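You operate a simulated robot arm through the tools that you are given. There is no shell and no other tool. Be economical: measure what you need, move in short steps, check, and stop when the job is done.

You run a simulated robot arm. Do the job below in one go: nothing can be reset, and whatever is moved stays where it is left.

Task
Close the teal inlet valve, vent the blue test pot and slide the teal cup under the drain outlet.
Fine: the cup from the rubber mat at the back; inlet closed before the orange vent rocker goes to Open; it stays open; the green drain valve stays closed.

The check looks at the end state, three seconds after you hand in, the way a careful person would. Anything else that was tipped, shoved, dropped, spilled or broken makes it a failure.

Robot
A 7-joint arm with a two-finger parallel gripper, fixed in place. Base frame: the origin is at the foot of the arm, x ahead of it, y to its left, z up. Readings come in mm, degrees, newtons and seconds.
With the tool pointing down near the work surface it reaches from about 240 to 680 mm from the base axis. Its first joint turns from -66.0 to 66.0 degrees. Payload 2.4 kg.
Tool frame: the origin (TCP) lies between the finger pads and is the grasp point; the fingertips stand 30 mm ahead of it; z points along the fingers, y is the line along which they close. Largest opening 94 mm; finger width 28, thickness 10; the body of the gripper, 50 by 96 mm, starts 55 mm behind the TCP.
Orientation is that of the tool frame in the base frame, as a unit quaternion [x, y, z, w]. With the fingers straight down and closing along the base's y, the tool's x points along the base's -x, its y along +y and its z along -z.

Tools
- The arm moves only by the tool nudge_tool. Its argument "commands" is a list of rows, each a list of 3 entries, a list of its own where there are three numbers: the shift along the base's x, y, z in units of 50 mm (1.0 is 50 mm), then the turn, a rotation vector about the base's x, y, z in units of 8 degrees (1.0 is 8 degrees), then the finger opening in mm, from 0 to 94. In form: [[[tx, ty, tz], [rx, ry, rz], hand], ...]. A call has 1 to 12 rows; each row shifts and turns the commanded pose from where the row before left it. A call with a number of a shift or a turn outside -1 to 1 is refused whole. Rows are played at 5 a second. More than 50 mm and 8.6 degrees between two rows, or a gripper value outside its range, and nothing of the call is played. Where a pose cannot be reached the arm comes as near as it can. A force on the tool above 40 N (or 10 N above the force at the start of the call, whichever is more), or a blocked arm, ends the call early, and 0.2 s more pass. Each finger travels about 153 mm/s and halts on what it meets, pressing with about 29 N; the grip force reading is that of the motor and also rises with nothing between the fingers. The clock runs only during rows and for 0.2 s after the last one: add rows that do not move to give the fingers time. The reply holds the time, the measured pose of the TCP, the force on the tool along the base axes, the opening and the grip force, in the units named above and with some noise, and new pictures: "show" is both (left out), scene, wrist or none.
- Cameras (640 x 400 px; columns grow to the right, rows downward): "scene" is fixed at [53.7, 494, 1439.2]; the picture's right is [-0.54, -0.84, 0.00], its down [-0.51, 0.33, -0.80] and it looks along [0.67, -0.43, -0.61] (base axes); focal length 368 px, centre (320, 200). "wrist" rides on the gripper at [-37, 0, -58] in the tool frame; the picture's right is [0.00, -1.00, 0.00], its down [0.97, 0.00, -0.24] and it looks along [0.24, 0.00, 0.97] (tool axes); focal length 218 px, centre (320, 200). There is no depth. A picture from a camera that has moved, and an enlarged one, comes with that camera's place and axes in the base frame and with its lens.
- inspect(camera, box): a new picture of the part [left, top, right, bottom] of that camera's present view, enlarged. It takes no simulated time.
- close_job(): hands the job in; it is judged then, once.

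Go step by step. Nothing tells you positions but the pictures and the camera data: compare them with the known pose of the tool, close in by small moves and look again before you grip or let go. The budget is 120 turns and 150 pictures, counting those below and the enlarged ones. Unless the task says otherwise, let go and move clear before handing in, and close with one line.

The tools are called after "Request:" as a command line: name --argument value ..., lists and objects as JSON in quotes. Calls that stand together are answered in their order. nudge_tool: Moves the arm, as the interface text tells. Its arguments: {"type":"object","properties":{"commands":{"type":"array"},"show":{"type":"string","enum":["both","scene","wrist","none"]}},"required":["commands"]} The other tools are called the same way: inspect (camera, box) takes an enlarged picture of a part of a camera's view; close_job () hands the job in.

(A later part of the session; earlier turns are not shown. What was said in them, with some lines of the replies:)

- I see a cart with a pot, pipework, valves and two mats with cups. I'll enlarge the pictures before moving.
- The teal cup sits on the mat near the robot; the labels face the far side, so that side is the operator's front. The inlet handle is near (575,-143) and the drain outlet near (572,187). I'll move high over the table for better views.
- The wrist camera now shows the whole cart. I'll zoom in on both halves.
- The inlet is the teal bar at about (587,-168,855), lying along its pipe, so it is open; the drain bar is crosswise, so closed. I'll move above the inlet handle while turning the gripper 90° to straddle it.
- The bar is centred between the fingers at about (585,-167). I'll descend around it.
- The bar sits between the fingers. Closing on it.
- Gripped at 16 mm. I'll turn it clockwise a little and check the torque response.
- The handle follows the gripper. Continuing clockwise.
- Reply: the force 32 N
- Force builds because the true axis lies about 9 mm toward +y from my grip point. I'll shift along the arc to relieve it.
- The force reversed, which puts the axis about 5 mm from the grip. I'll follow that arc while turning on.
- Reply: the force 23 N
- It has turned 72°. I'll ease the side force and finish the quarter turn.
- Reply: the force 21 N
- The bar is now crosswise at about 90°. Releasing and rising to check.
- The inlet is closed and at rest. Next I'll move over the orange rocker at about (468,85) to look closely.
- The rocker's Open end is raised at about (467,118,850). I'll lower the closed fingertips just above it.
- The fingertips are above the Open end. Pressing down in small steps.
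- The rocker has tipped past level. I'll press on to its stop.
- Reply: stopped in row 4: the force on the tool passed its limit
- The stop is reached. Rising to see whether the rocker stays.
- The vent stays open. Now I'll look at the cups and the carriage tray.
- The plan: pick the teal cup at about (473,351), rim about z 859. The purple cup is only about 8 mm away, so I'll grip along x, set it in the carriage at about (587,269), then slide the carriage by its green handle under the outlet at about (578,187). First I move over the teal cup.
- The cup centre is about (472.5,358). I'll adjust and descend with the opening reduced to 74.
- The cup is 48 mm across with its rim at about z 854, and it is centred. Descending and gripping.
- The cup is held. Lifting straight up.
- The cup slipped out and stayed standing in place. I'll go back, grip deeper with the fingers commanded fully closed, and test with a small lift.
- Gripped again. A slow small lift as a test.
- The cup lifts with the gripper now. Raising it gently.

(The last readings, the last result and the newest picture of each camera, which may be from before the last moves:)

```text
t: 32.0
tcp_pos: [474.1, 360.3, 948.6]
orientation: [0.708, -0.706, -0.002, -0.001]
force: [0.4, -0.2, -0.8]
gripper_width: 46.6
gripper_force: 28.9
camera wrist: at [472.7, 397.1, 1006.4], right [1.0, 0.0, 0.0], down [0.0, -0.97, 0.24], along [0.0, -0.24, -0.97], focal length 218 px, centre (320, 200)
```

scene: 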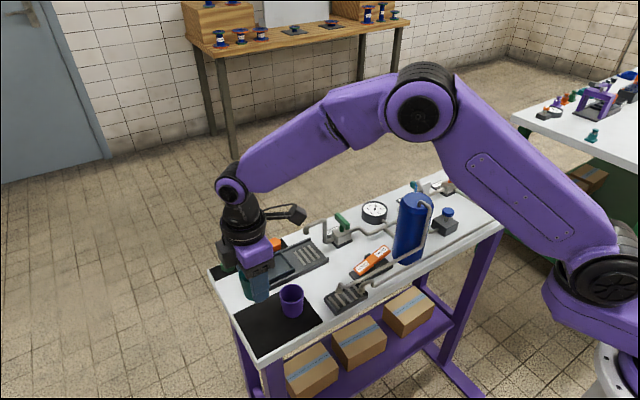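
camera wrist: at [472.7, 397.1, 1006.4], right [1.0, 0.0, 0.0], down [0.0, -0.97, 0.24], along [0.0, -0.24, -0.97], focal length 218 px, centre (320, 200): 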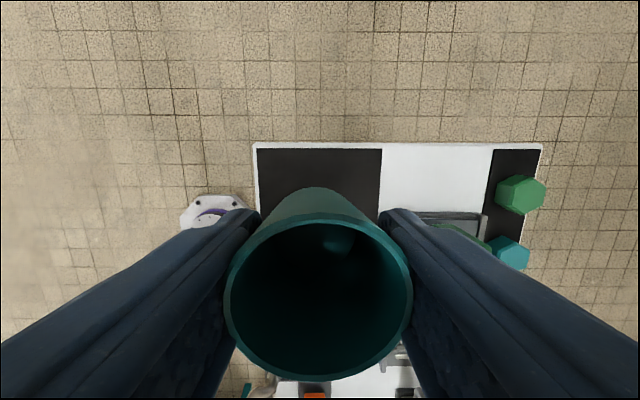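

It is held firmly. Carrying it over the carriage while turning the gripper back so the fingers lie along y.

Request:
nudge_tool --commands '[[[0.189, -0.151, 0], [0, 0, -0.9375], 0], [[0.189, -0.151, 0], [0, 0, -0.9375], 0], [[0.189, -0.151, 0], [0, 0, -0.9375], 0], [[0.189, -0.151, 0], [0, 0, -0.9375], 0], [[0.189, -0.151, 0], [0, 0, -0.9375], 0], [[0.189, -0.151, 0], [0, 0, -0.9375], 0], [[0.189, -0.151, 0], [0, 0, -0.9375], 0], [[0.189, -0.151, 0], [0, 0, -0.9375], 0], [[0.189, -0.151, 0], [0, 0, -0.9375], 0], [[0.189, -0.151, 0], [0, 0, -0.9375], 0], [[0.189, -0.151, 0], [0, 0, -0.9375], 0], [[0.189, -0.151, 0], [0, 0, -0.9375], 0]]'

Request:
inspect --camera "scene" --box '[210, 190, 350, 310]'

```text
t: 34.6
tcp_pos: [586.8, 267.9, 947.8]
orientation: [-0.001, 1.0, -0.001, 0.0]
force: [0.5, 0.2, 0.0]
gripper_width: 46.5
gripper_force: 28.8
camera wrist: at [622.6, 269.5, 1006.4], right [0.0, -1.0, 0.0], down [-0.97, 0.0, 0.24], along [-0.24, 0.0, -0.97], focal length 218 px, centre (320, 200)
```

scene: 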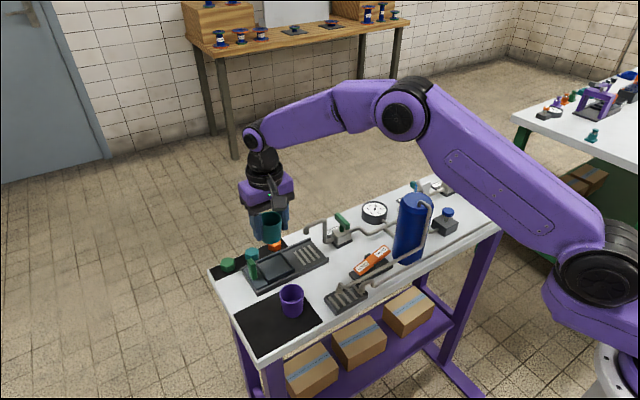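
wrist: 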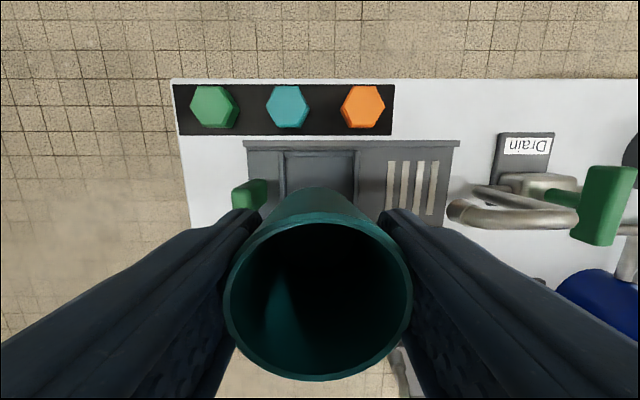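

```text
3.33 times, centred on (280, 250) of scene
camera zoom: at [53.7, 494.0, 1439.2], right [-0.54, -0.84, 0.0], down [-0.51, 0.33, -0.8], along [0.67, -0.43, -0.61], focal length 1226 px, centre (453, 33)
```

zoom: 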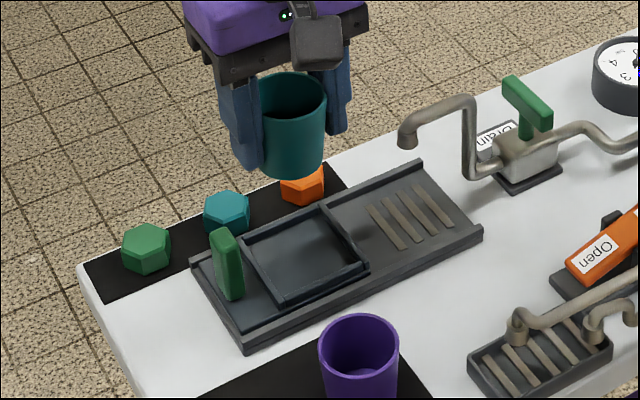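

The cup is centred over the carriage at about (588,270). Lowering to just above the floor.

Request:
nudge_tool --commands '[[[0.02, 0.01, -0.4], [0, 0, 0], 0], [[0, 0, -0.5], [0, 0, 0], 0], [[0, 0, -0.5], [0, 0, 0], 0], [[0, 0, -0.3], [0, 0, 0], 0], [[0, 0, -0.1], [0, 0, 0], 0], [[0, 0, 0], [0, 0, 0], 0]]'

Request:
inspect --camera "scene" --box '[210, 200, 350, 320]'

```text
t: 36.0
tcp_pos: [586.9, 269.3, 857.1]
orientation: [-0.002, 1.0, 0.0, 0.001]
force: [0.2, 0.1, 0.3]
gripper_width: 46.4
gripper_force: 28.8
camera wrist: at [623.9, 270.0, 915.8], right [0.0, -1.0, 0.0], down [-0.97, 0.0, 0.24], along [-0.24, 0.0, -0.97], focal length 218 px, centre (320, 200)
```

scene: 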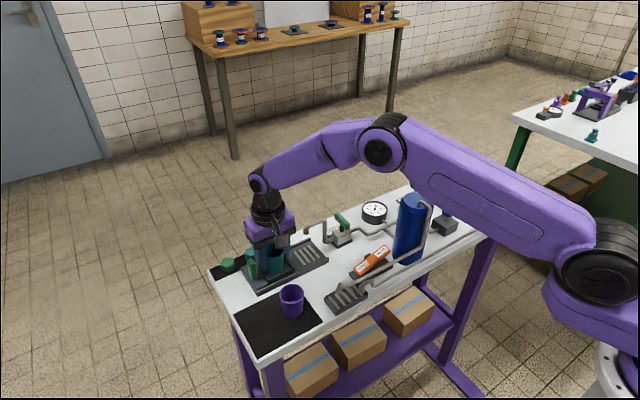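
wrist: 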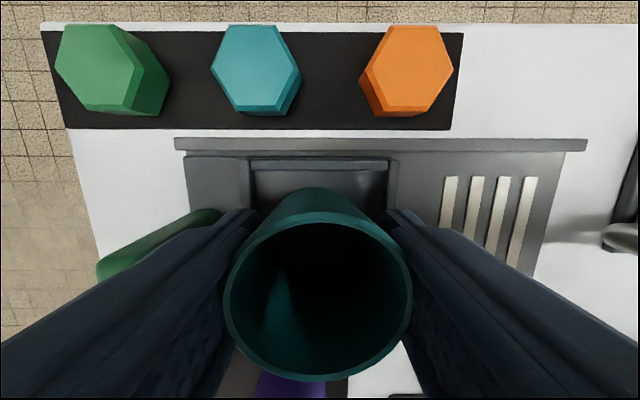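

```text
3.33 times, centred on (280, 260) of scene
camera zoom: at [53.7, 494.0, 1439.2], right [-0.54, -0.84, 0.0], down [-0.51, 0.33, -0.8], along [0.67, -0.43, -0.61], focal length 1226 px, centre (453, 0)
```

zoom: 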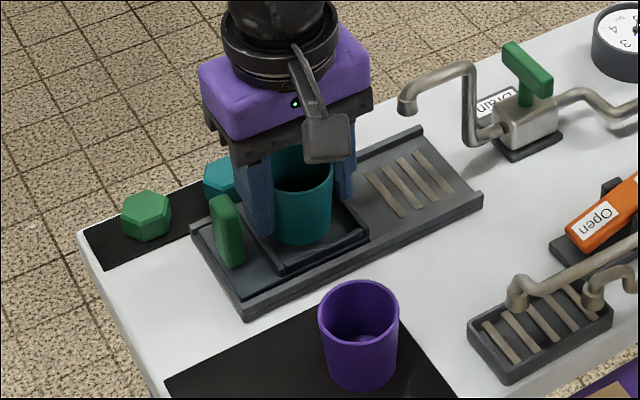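

It is centred inside the frame. Lowering in fine steps to contact.

Request:
nudge_tool --commands '[[[0, 0, -0.04], [0, 0, 0], 0], [[0, 0, -0.04], [0, 0, 0], 0], [[0, 0, -0.04], [0, 0, 0], 0], [[0, 0, -0.03], [0, 0, 0], 0]]' --show "none"

```text
t: 37.1
tcp_pos: [587.2, 271.3, 855.8]
orientation: [-0.002, 1.0, 0.0, 0.001]
force: [-3.8, -2.5, 8.7]
gripper_width: 46.4
gripper_force: 29.2
stopped in row 4: the force on the tool passed its limit (the readings are from after the stop); the commanded pose is now the measured one
```

Contact came earlier than expected. I'll look closely.

Request:
inspect --camera "scene" --box '[240, 235, 320, 295]'

Request:
inspect --camera "wrist" --box '[180, 120, 460, 300]'

```text
6.67 times, centred on (280, 265) of scene
camera zoom: at [53.4, 493.8, 1439.2], right [-0.54, -0.84, 0.0], down [-0.51, 0.33, -0.8], along [0.67, -0.43, -0.61], focal length 2452 px, centre (587, -233)
```

zoom: 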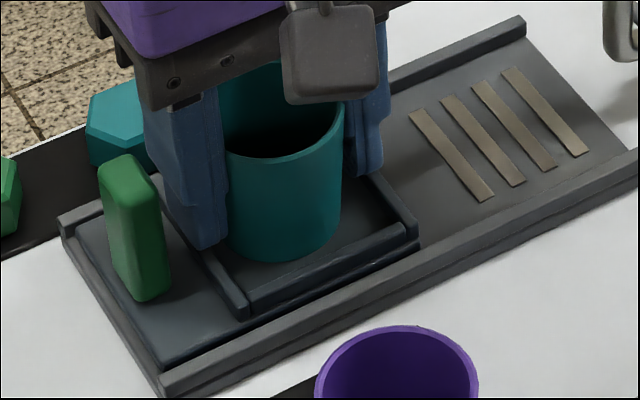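

```text
2.22 times, centred on (320, 210) of wrist
camera zoom: at [624.0, 271.2, 912.7], right [0.0, -1.0, 0.0], down [-0.97, 0.0, 0.24], along [-0.24, 0.0, -0.97], focal length 485 px, centre (320, 178)
```

zoom: 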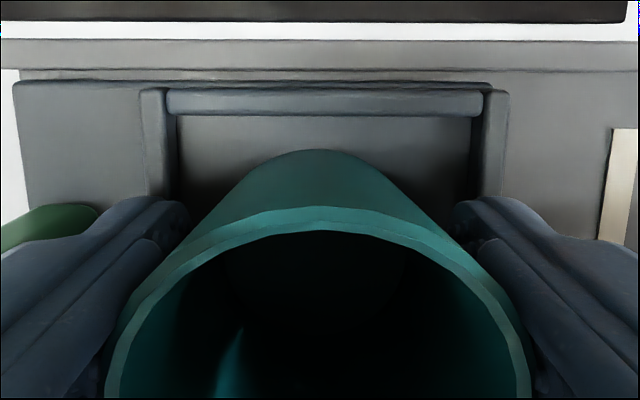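

The fingertips rest on the frame lip, with the cup base at or within a few mm of the floor. I'll ease up slightly and check the force before releasing.

Request:
nudge_tool --commands '[[[0, 0, 0], [0, 0, 0], 0], [[0, 0, 0.01], [0, 0, 0], 0]]' --show "none"

Request:
inspect --camera "scene" --box '[256, 245, 306, 285]'

```text
t: 37.7
tcp_pos: [587.0, 271.4, 854.3]
orientation: [-0.002, 1.0, 0.002, 0.002]
force: [-5.7, -1.9, 10.8]
gripper_width: 46.6
gripper_force: 29.3
```

```text
10.00 times, centred on (281, 265) of scene
camera zoom: at [53.4, 493.8, 1439.3], right [-0.54, -0.84, 0.0], down [-0.51, 0.33, -0.8], along [0.67, -0.43, -0.61], focal length 3678 px, centre (710, -450)
```

zoom: 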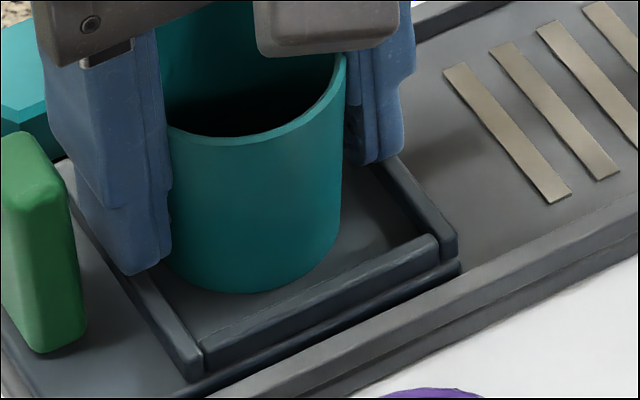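

The base looks to be on or almost on the floor. Easing up about 1 mm, then opening gently.

Request:
nudge_tool --commands '[[[0.01, 0, 0.025], [0, 0, 0], 0], [[0, 0, 0], [0, 0, 0], 48], [[0, 0, 0], [0, 0, 0], 54], [[0, 0, 0], [0, 0, 0], 60], [[0, 0, 0], [0, 0, 0], 60]]' --show "wrist"

Request:
inspect --camera "scene" --box '[240, 235, 320, 295]'

```text
t: 38.9
tcp_pos: [589.0, 271.4, 854.9]
orientation: [-0.002, 1.0, 0.001, 0.002]
force: [0.9, -1.7, 0.1]
gripper_width: 58.9
gripper_force: 0.0
camera wrist: at [624.9, 271.1, 913.5], right [0.0, -1.0, 0.0], down [-0.97, 0.0, 0.24], along [-0.24, 0.0, -0.97], focal length 218 px, centre (320, 200)
```

wrist: 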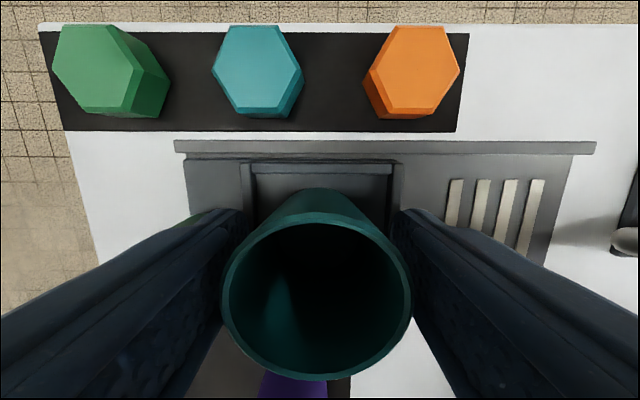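

```text
6.67 times, centred on (280, 265) of scene
camera zoom: at [53.7, 493.9, 1439.2], right [-0.54, -0.84, 0.0], down [-0.51, 0.33, -0.8], along [0.67, -0.43, -0.61], focal length 2452 px, centre (587, -233)
```

zoom: 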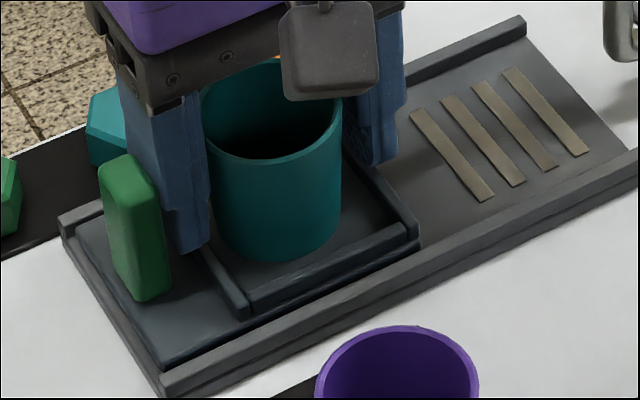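

The cup stands in the carriage. I'll rise clear and turn the gripper over the green carriage handle at about (585,325).

Request:
nudge_tool --commands '[[[0, 0, 0.2], [0, 0, 0], 62], [[0, 0, 0.6], [0, 0, 0], 62], [[0, 0, 0.8], [0, 0, 0], 62], [[0, 0, 0.6], [0, 0, 0], 62], [[0, 0, 0], [0, 0, 0], 62]]' --show "wrist"

Request:
nudge_tool --commands '[[[0, 0.09, 0], [0, 0, 0.9375], 62], [[0, 0.09, 0], [0, 0, 0.9375], 62], [[0, 0.09, 0], [0, 0, 0.9375], 62], [[0, 0.09, 0], [0, 0, 0.9375], 62], [[0, 0.09, 0], [0, 0, 0.9375], 62], [[0, 0.09, 0], [0, 0, 0.9375], 62], [[0, 0.09, 0], [0, 0, 0.9375], 62], [[0, 0.09, 0], [0, 0, 0.9375], 62], [[0, 0.09, 0], [0, 0, 0.9375], 62], [[0, 0.09, 0], [0, 0, 0.9375], 62], [[0, 0.09, 0], [0, 0, 0.9375], 62], [[0, 0.09, 0], [0, 0, 0.9375], 62]]'

```text
t: 40.1
tcp_pos: [587.0, 270.7, 965.5]
orientation: [-0.002, 1.0, 0.001, 0.002]
force: [0.2, -0.8, 0.8]
gripper_width: 62.0
gripper_force: 0.1
camera wrist: at [624.6, 271.2, 1024.9], right [0.0, -1.0, 0.0], down [-0.97, 0.0, 0.24], along [-0.24, 0.0, -0.97], focal length 218 px, centre (320, 200)
```

wrist: 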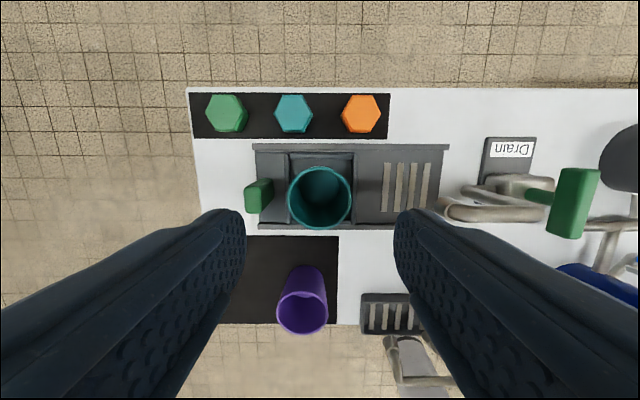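

```text
t: 42.7
tcp_pos: [587.9, 325.4, 965.5]
orientation: [0.71, -0.705, -0.002, -0.001]
force: [-0.3, 0.8, 0.9]
gripper_width: 61.8
gripper_force: 0.2
camera wrist: at [587.9, 362.6, 1024.1], right [1.0, 0.01, 0.0], down [0.01, -0.97, 0.24], along [0.0, -0.24, -0.97], focal length 218 px, centre (320, 200)
```

scene: 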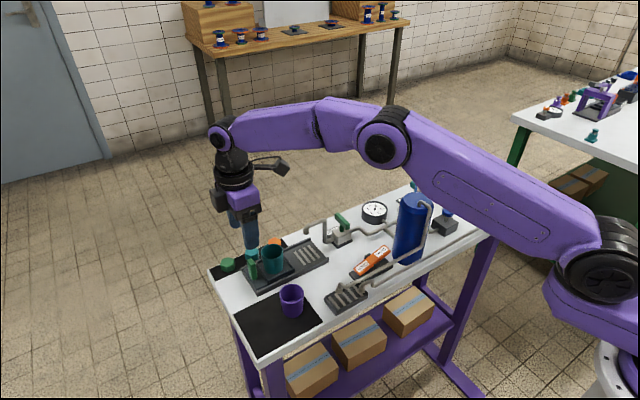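
wrist: 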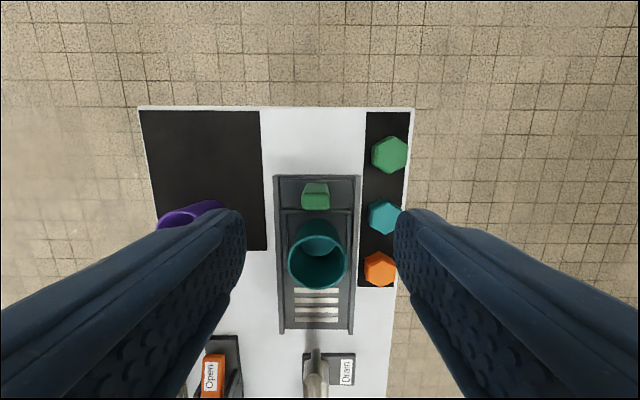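

The handle is about 22 mm wide, centred at about (585,321). The teal hex block is close by, so I'll narrow the opening to 44 and descend.

Request:
nudge_tool --commands '[[[-0.06, -0.08, 0], [0, 0, -0.04], 44], [[0, 0, -0.6], [0, 0, 0], 44], [[0, 0, -0.6], [0, 0, 0], 44], [[0, 0, -0.4], [0, 0, 0], 44], [[0, 0, 0], [0, 0, 0], 44]]'

Request:
inspect --camera "scene" --box '[220, 215, 320, 295]'

```text
t: 43.9
tcp_pos: [586.0, 321.6, 885.4]
orientation: [-0.707, 0.707, 0.002, 0.001]
force: [0.0, -0.2, -0.4]
gripper_width: 44.1
gripper_force: 0.1
camera wrist: at [585.4, 358.1, 944.1], right [1.0, 0.0, 0.0], down [0.0, -0.97, 0.24], along [0.0, -0.24, -0.97], focal length 218 px, centre (320, 200)
```

scene: 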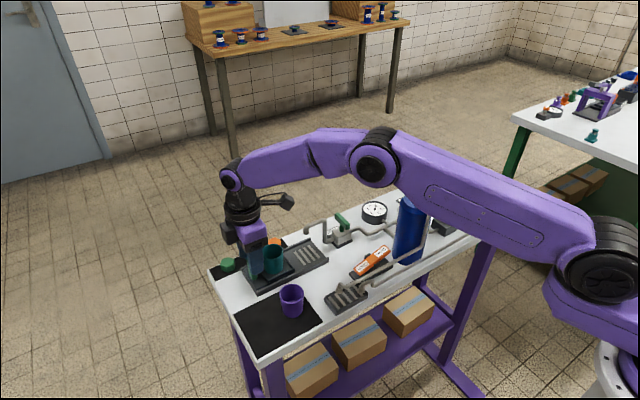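
wrist: 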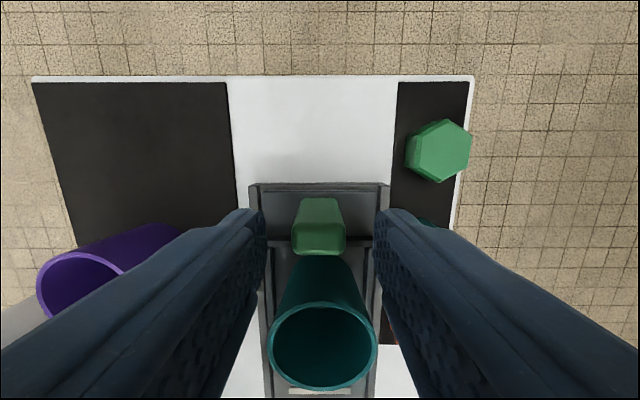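

```text
5.00 times, centred on (270, 255) of scene
camera zoom: at [53.7, 494.0, 1439.2], right [-0.54, -0.84, 0.0], down [-0.51, 0.33, -0.8], along [0.67, -0.43, -0.61], focal length 1839 px, centre (570, -75)
```

zoom: 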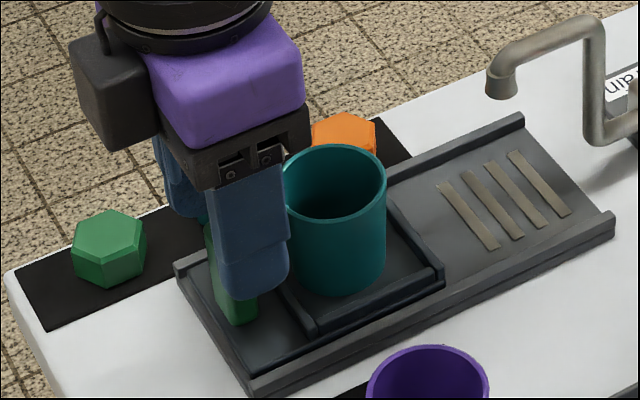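

The handle is between the fingers. Lowering a bit more, gripping, and starting the slide slowly.

Request:
nudge_tool --commands '[[[-0.005, 0, -0.3], [0, 0, 0], 44], [[0, 0, -0.1], [0, 0, 0], 44], [[0, 0, 0], [0, 0, 0], 25], [[0, 0, 0], [0, 0, 0], 15], [[0, 0, 0], [0, 0, 0], 10], [[0, -0.04, 0], [0, 0, 0], 10], [[0, -0.06, 0], [0, 0, 0], 10], [[0, -0.08, 0], [0, 0, 0], 10], [[0, -0.08, 0], [0, 0, 0], 10]]' --show "wrist"

Request:
inspect --camera "scene" --box '[220, 215, 320, 295]'

```text
t: 45.9
tcp_pos: [585.0, 307.3, 866.0]
orientation: [-0.707, 0.707, 0.002, 0.001]
force: [0.3, 0.9, -3.2]
gripper_width: 21.8
gripper_force: 44.7
camera wrist: at [584.8, 344.9, 923.7], right [1.0, 0.0, 0.0], down [0.0, -0.97, 0.24], along [0.0, -0.24, -0.97], focal length 218 px, centre (320, 200)
```

wrist: 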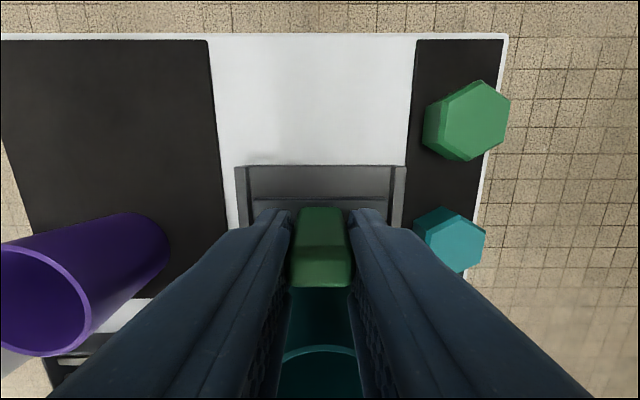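

```text
5.00 times, centred on (270, 255) of scene
camera zoom: at [53.8, 494.0, 1439.2], right [-0.54, -0.84, 0.0], down [-0.51, 0.33, -0.8], along [0.67, -0.43, -0.61], focal length 1839 px, centre (570, -75)
```

zoom: 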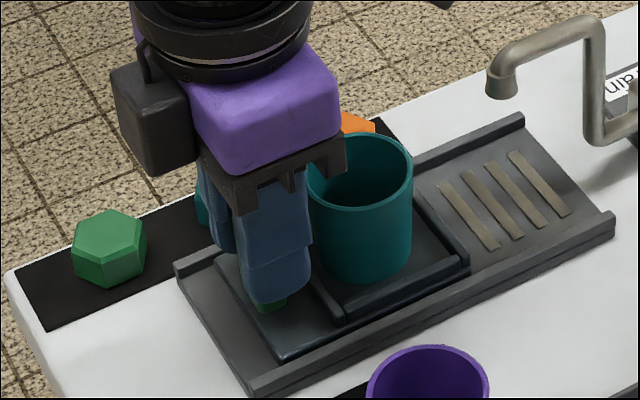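

The carriage slides with the cup. Continuing slowly.

Request:
nudge_tool --commands '[[[0, -0.09, 0], [0, 0, 0], 10], [[0, -0.09, 0], [0, 0, 0], 10], [[0, -0.09, 0], [0, 0, 0], 10], [[0, -0.09, 0], [0, 0, 0], 10], [[0, -0.09, 0], [0, 0, 0], 10], [[0, -0.09, 0], [0, 0, 0], 10], [[0, -0.09, 0], [0, 0, 0], 10], [[0, -0.09, 0], [0, 0, 0], 10], [[0, -0.09, 0], [0, 0, 0], 10], [[0, -0.09, 0], [0, 0, 0], 10], [[0, -0.08, 0], [0, 0, 0], 10], [[0, -0.06, 0], [0, 0, 0], 10]]' --show "wrist"

Request:
inspect --camera "scene" --box '[250, 200, 350, 280]'

```text
t: 48.5
tcp_pos: [584.5, 257.7, 865.8]
orientation: [-0.707, 0.708, 0.001, 0.001]
force: [-1.2, 1.5, -8.9]
gripper_width: 21.8
gripper_force: 45.5
camera wrist: at [584.8, 293.1, 923.7], right [1.0, 0.0, 0.0], down [0.0, -0.97, 0.24], along [0.0, -0.24, -0.97], focal length 218 px, centre (320, 200)
```

wrist: 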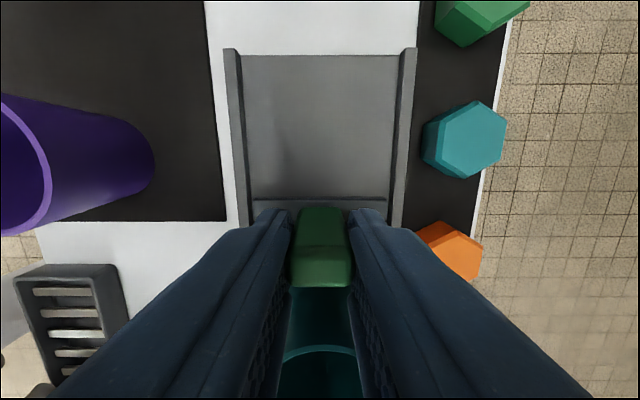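

```text
5.00 times, centred on (300, 240) of scene
camera zoom: at [53.8, 494.1, 1439.2], right [-0.54, -0.84, 0.0], down [-0.51, 0.33, -0.8], along [0.67, -0.43, -0.61], focal length 1839 px, centre (420, 0)
```

zoom: 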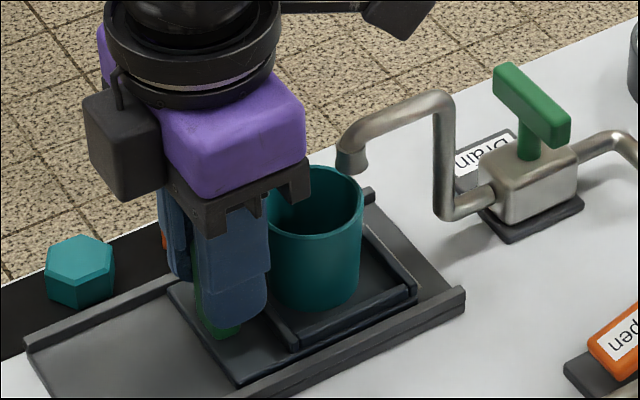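

The cup's leading rim is near the nozzle, so I'll check the clearance before the final push.

Request:
inspect --camera "scene" --box '[300, 220, 340, 250]'

```text
13.33 times, centred on (320, 235) of scene
camera zoom: at [53.8, 494.1, 1439.2], right [-0.54, -0.84, 0.0], down [-0.51, 0.33, -0.8], along [0.67, -0.43, -0.61], focal length 4904 px, centre (320, -267)
```

zoom: 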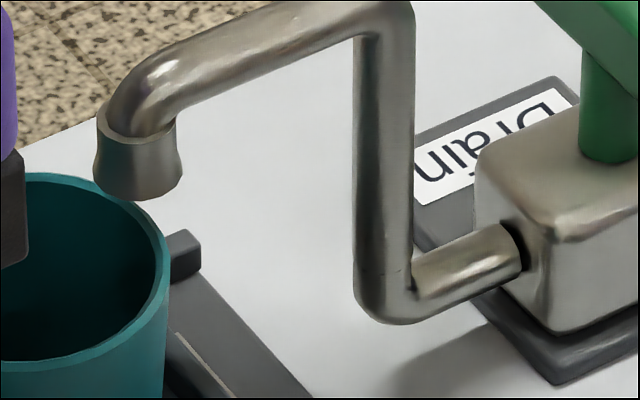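

The nozzle sits in front of and above the far rim, with clearance. About 19 mm remain, so I'll go on in small steps.

Request:
nudge_tool --commands '[[[0, -0.06, 0], [0, 0, 0], 10], [[0, -0.06, 0], [0, 0, 0], 10], [[0, -0.06, 0], [0, 0, 0], 10], [[0, -0.06, 0], [0, 0, 0], 10], [[0, 0, 0], [0, 0, 0], 10]]' --show "none"

Request:
inspect --camera "scene" --box '[270, 205, 350, 265]'

```text
t: 49.7
tcp_pos: [584.0, 242.8, 864.8]
orientation: [-0.707, 0.708, 0.002, 0.001]
force: [-1.6, 0.8, -4.6]
gripper_width: 21.7
gripper_force: 44.4
```

```text
6.67 times, centred on (310, 235) of scene
camera zoom: at [53.7, 494.0, 1439.2], right [-0.54, -0.84, 0.0], down [-0.51, 0.33, -0.8], along [0.67, -0.43, -0.61], focal length 2452 px, centre (387, -33)
```

zoom: 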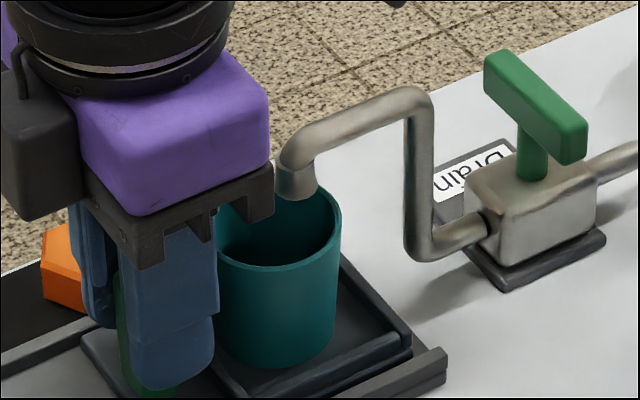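

About 6 mm to go before the cup is centred. Finishing in 2 mm steps, watching for the end stop.

Request:
nudge_tool --commands '[[[0, -0.04, 0], [0, 0, 0], 10], [[0, -0.04, 0], [0, 0, 0], 10], [[0, -0.04, 0], [0, 0, 0], 10], [[0, 0, 0], [0, 0, 0], 10]]' --show "wrist"

Request:
inspect --camera "scene" --box '[270, 205, 350, 265]'

```text
t: 50.7
tcp_pos: [585.7, 238.5, 864.2]
orientation: [-0.707, 0.708, 0.002, 0.0]
force: [-3.1, 0.6, -3.8]
gripper_width: 22.0
gripper_force: 44.9
camera wrist: at [584.8, 275.3, 923.7], right [1.0, 0.0, 0.0], down [0.0, -0.97, 0.24], along [0.0, -0.24, -0.97], focal length 218 px, centre (320, 200)
```

wrist: 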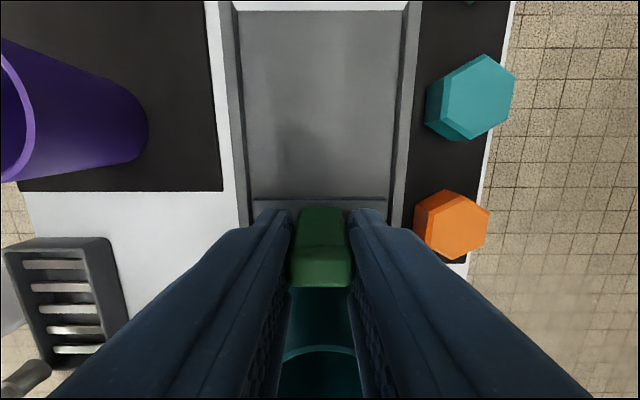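

```text
6.67 times, centred on (310, 235) of scene
camera zoom: at [53.7, 494.0, 1439.2], right [-0.54, -0.84, 0.0], down [-0.51, 0.33, -0.8], along [0.67, -0.43, -0.61], focal length 2452 px, centre (387, -33)
```

zoom: 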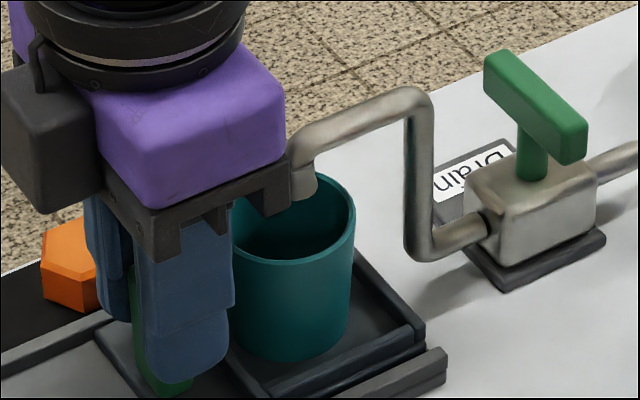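

The cup is centred under the nozzle. Releasing the handle, rising straight up and backing away.

Request:
nudge_tool --commands '[[[0, 0, 0], [0, 0, 0], 30], [[0, 0, 0], [0, 0, 0], 42], [[0, 0, 0], [0, 0, 0], 42], [[0, 0, 0.3], [0, 0, 0], 42], [[0, 0, 0.7], [0, 0, 0], 42], [[0, 0, 0.9], [0, 0, 0], 42], [[0, 0, 0.9], [0, 0, 0], 42], [[0, 0.3, 0.7], [0, 0, 0], 42], [[0, 0.8, 0.3], [0, 0, 0], 42], [[-0.5, 0.6, 0], [0, 0, 0], 42], [[0, 0, 0], [0, 0, 0], 42]]'

Request:
inspect --camera "scene" --box '[240, 195, 380, 315]'

Request:
inspect --camera "scene" --box '[300, 160, 530, 320]'

```text
t: 53.1
tcp_pos: [560.1, 321.5, 1054.5]
orientation: [-0.707, 0.708, 0.002, 0.002]
force: [0.3, 0.3, -0.4]
gripper_width: 42.2
gripper_force: 0.1
camera wrist: at [560.0, 359.6, 1113.2], right [1.0, 0.0, 0.0], down [0.0, -0.97, 0.24], along [0.0, -0.24, -0.97], focal length 218 px, centre (320, 200)
```

scene: 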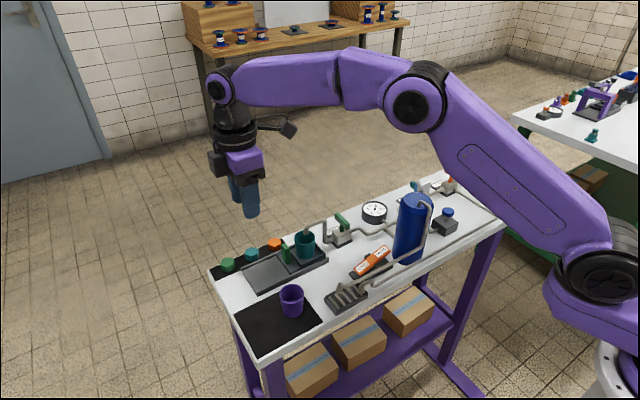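
wrist: 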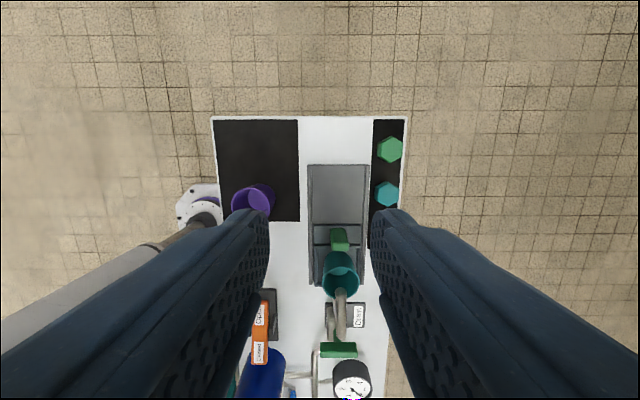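

```text
3.33 times, centred on (310, 255) of scene
camera zoom: at [53.7, 494.0, 1439.2], right [-0.54, -0.84, 0.0], down [-0.51, 0.33, -0.8], along [0.67, -0.43, -0.61], focal length 1226 px, centre (353, 17)
```

zoom: 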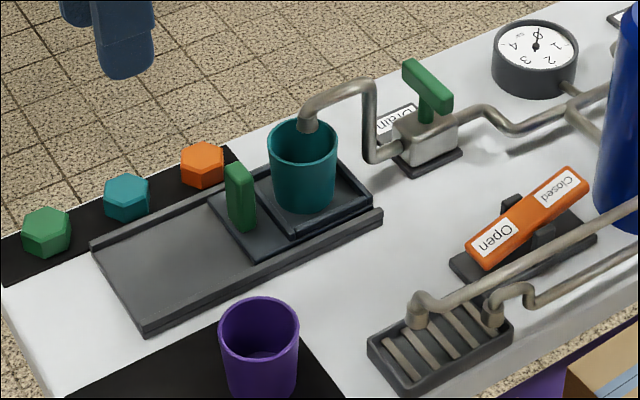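

```text
2.50 times, centred on (415, 240) of scene
camera zoom: at [53.7, 494.0, 1439.2], right [-0.54, -0.84, 0.0], down [-0.51, 0.33, -0.8], along [0.67, -0.43, -0.61], focal length 920 px, centre (82, 100)
```

zoom: 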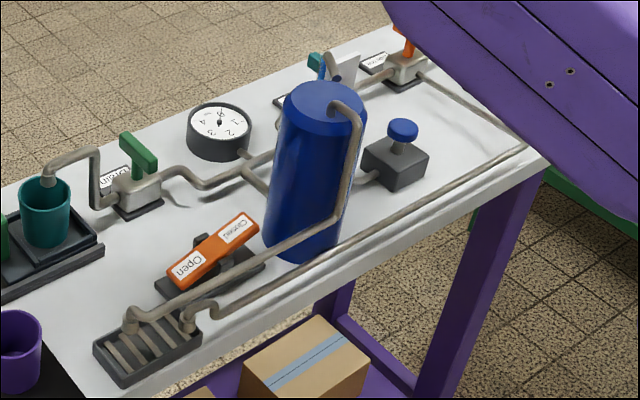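

Everything looks right. One closer check of the cup and nozzle from the wrist camera.

Request:
inspect --camera "wrist" --box '[290, 210, 390, 370]'

Request:
inspect --camera "scene" --box '[285, 215, 345, 275]'

```text
2.50 times, centred on (340, 290) of wrist
camera zoom: at [560.0, 359.6, 1113.2], right [1.0, 0.0, 0.0], down [0.0, -0.97, 0.24], along [0.0, -0.24, -0.97], focal length 546 px, centre (270, -25)
```

zoom: 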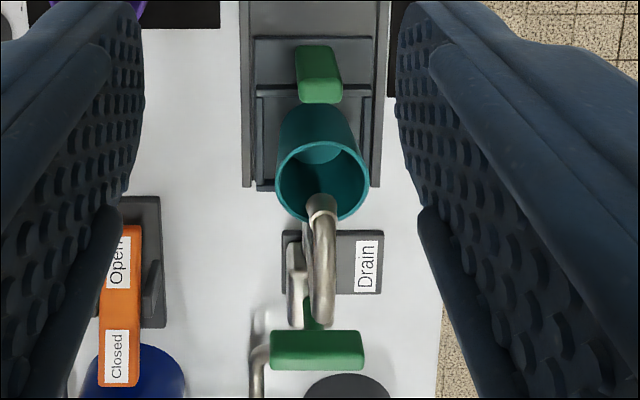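

```text
6.67 times, centred on (315, 245) of scene
camera zoom: at [53.7, 494.0, 1439.2], right [-0.54, -0.84, 0.0], down [-0.51, 0.33, -0.8], along [0.67, -0.43, -0.61], focal length 2452 px, centre (353, -100)
```

zoom: 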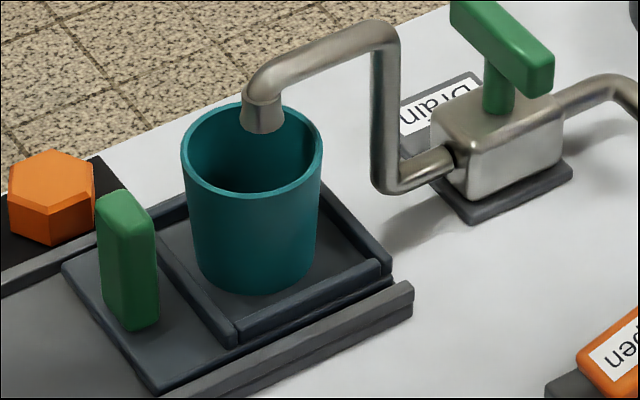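

The cup is under the nozzle but about 5 mm short of centred. I'll regrip the handle and nudge it the rest of the way.

Request:
nudge_tool --commands '[[[0.5, -0.6, 0], [0, 0, 0], 42], [[0, -0.8, -0.3], [0, 0, 0], 42], [[0, -0.3, -0.7], [0, 0, 0], 42], [[0, 0, -0.9], [0, 0, 0], 42], [[0, 0, -0.9], [0, 0, 0], 42], [[0, 0, -0.7], [0, 0, 0], 42], [[0, 0, -0.3], [0, 0, 0], 42], [[0, 0, 0], [0, 0, 0], 42]]' --show "wrist"

```text
t: 54.9
tcp_pos: [584.8, 237.4, 865.6]
orientation: [-0.706, 0.708, 0.002, 0.001]
force: [0.1, 0.1, -0.7]
gripper_width: 41.8
gripper_force: 0.1
camera wrist: at [584.7, 274.3, 923.3], right [1.0, 0.0, 0.0], down [0.0, -0.97, 0.24], along [0.0, -0.24, -0.97], focal length 218 px, centre (320, 200)
```

wrist: 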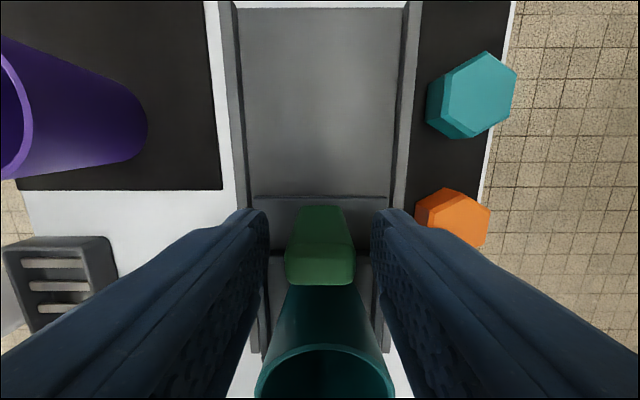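

Request:
nudge_tool --commands '[[[0, 0, 0], [0, 0, 0], 25], [[0, 0, 0], [0, 0, 0], 10], [[0, 0, 0], [0, 0, 0], 10], [[0, -0.03, 0], [0, 0, 0], 10], [[0, -0.03, 0], [0, 0, 0], 10], [[0, -0.03, 0], [0, 0, 0], 10], [[0, -0.015, 0], [0, 0, 0], 10], [[0, 0, 0], [0, 0, 0], 10]]' --show "none"

Request:
inspect --camera "scene" --box '[285, 215, 345, 275]'

```text
t: 56.7
tcp_pos: [585.1, 236.5, 864.6]
orientation: [0.709, -0.705, -0.001, -0.002]
force: [10.1, 22.7, -17.8]
gripper_width: 21.7
gripper_force: 45.3
```

```text
6.67 times, centred on (315, 245) of scene
camera zoom: at [54.2, 494.7, 1438.9], right [-0.54, -0.84, 0.0], down [-0.51, 0.33, -0.8], along [0.67, -0.43, -0.61], focal length 2452 px, centre (353, -100)
```

zoom: 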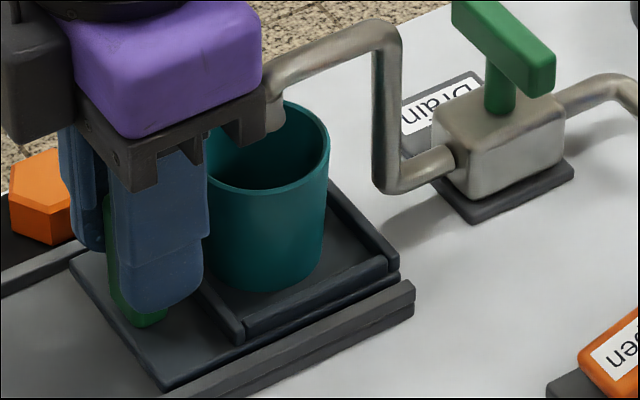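

It has reached its end stop, and the cup is fully home under the nozzle. Easing the force, releasing and moving clear.

Request:
nudge_tool --commands '[[[0, 0.03, 0], [0, 0, 0], 10], [[0, 0, 0], [0, 0, 0], 30], [[0, 0, 0], [0, 0, 0], 42], [[0, 0, 0], [0, 0, 0], 42], [[0, 0, 0.3], [0, 0, 0], 42], [[0, 0, 0.7], [0, 0, 0], 42], [[0, 0, 0.9], [0, 0, 0], 42], [[0, 0, 0.9], [0, 0, 0], 42], [[0, 0.3, 0.7], [0, 0, 0], 42], [[0, 0.8, 0.3], [0, 0, 0], 42], [[-0.5, 0.6, 0], [0, 0, 0], 42], [[0, 0, 0], [0, 0, 0], 42]]' --show "scene"

Request:
inspect --camera "wrist" --box '[290, 210, 390, 370]'

Request:
inspect --camera "scene" --box '[200, 180, 440, 340]'

```text
t: 59.3
tcp_pos: [559.8, 320.5, 1057.1]
orientation: [-0.706, 0.708, 0.001, 0.0]
force: [0.3, 0.1, -0.6]
gripper_width: 42.0
gripper_force: 0.2
```

scene: 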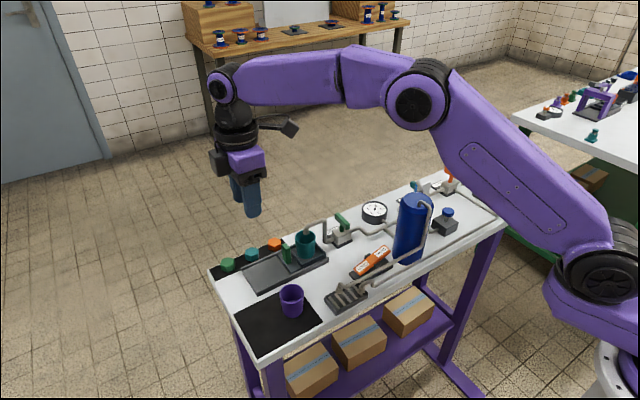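

```text
2.50 times, centred on (340, 290) of wrist
camera zoom: at [558.5, 357.6, 1114.5], right [1.0, 0.0, 0.0], down [0.0, -0.97, 0.24], along [0.0, -0.24, -0.97], focal length 546 px, centre (270, -25)
```

zoom: 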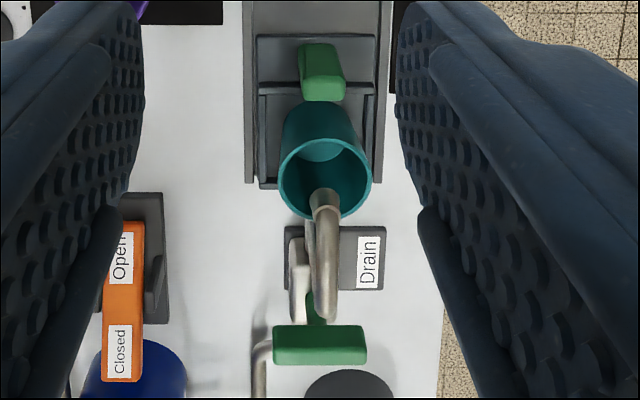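

```text
2.50 times, centred on (320, 260) of scene
camera zoom: at [53.7, 494.0, 1439.2], right [-0.54, -0.84, 0.0], down [-0.51, 0.33, -0.8], along [0.67, -0.43, -0.61], focal length 920 px, centre (320, 50)
```

zoom: 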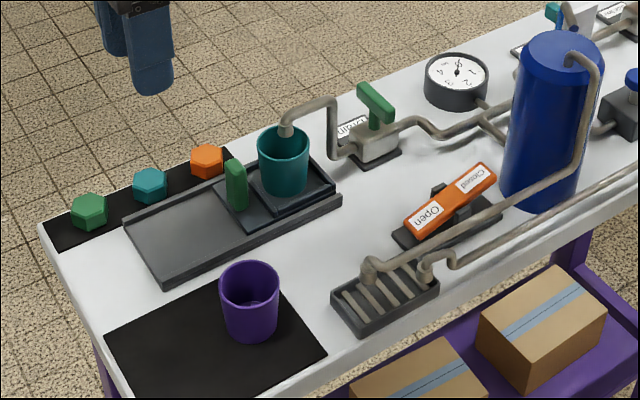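

The inlet is closed, the vent is open, the drain is still closed, and the cup is at its stop under the drain outlet. Nothing else has been disturbed, so I'm handing in.

Request:
close_job

```text
The job is handed in.
```

The job is handed in: the teal inlet was closed first, then the orange vent rocker pressed to Open (it stays open). The teal cup is under the drain outlet, and the green drain valve was left closed. On the first lift the cup slipped from the gripper but stayed standing on the mat, and the second grip held.
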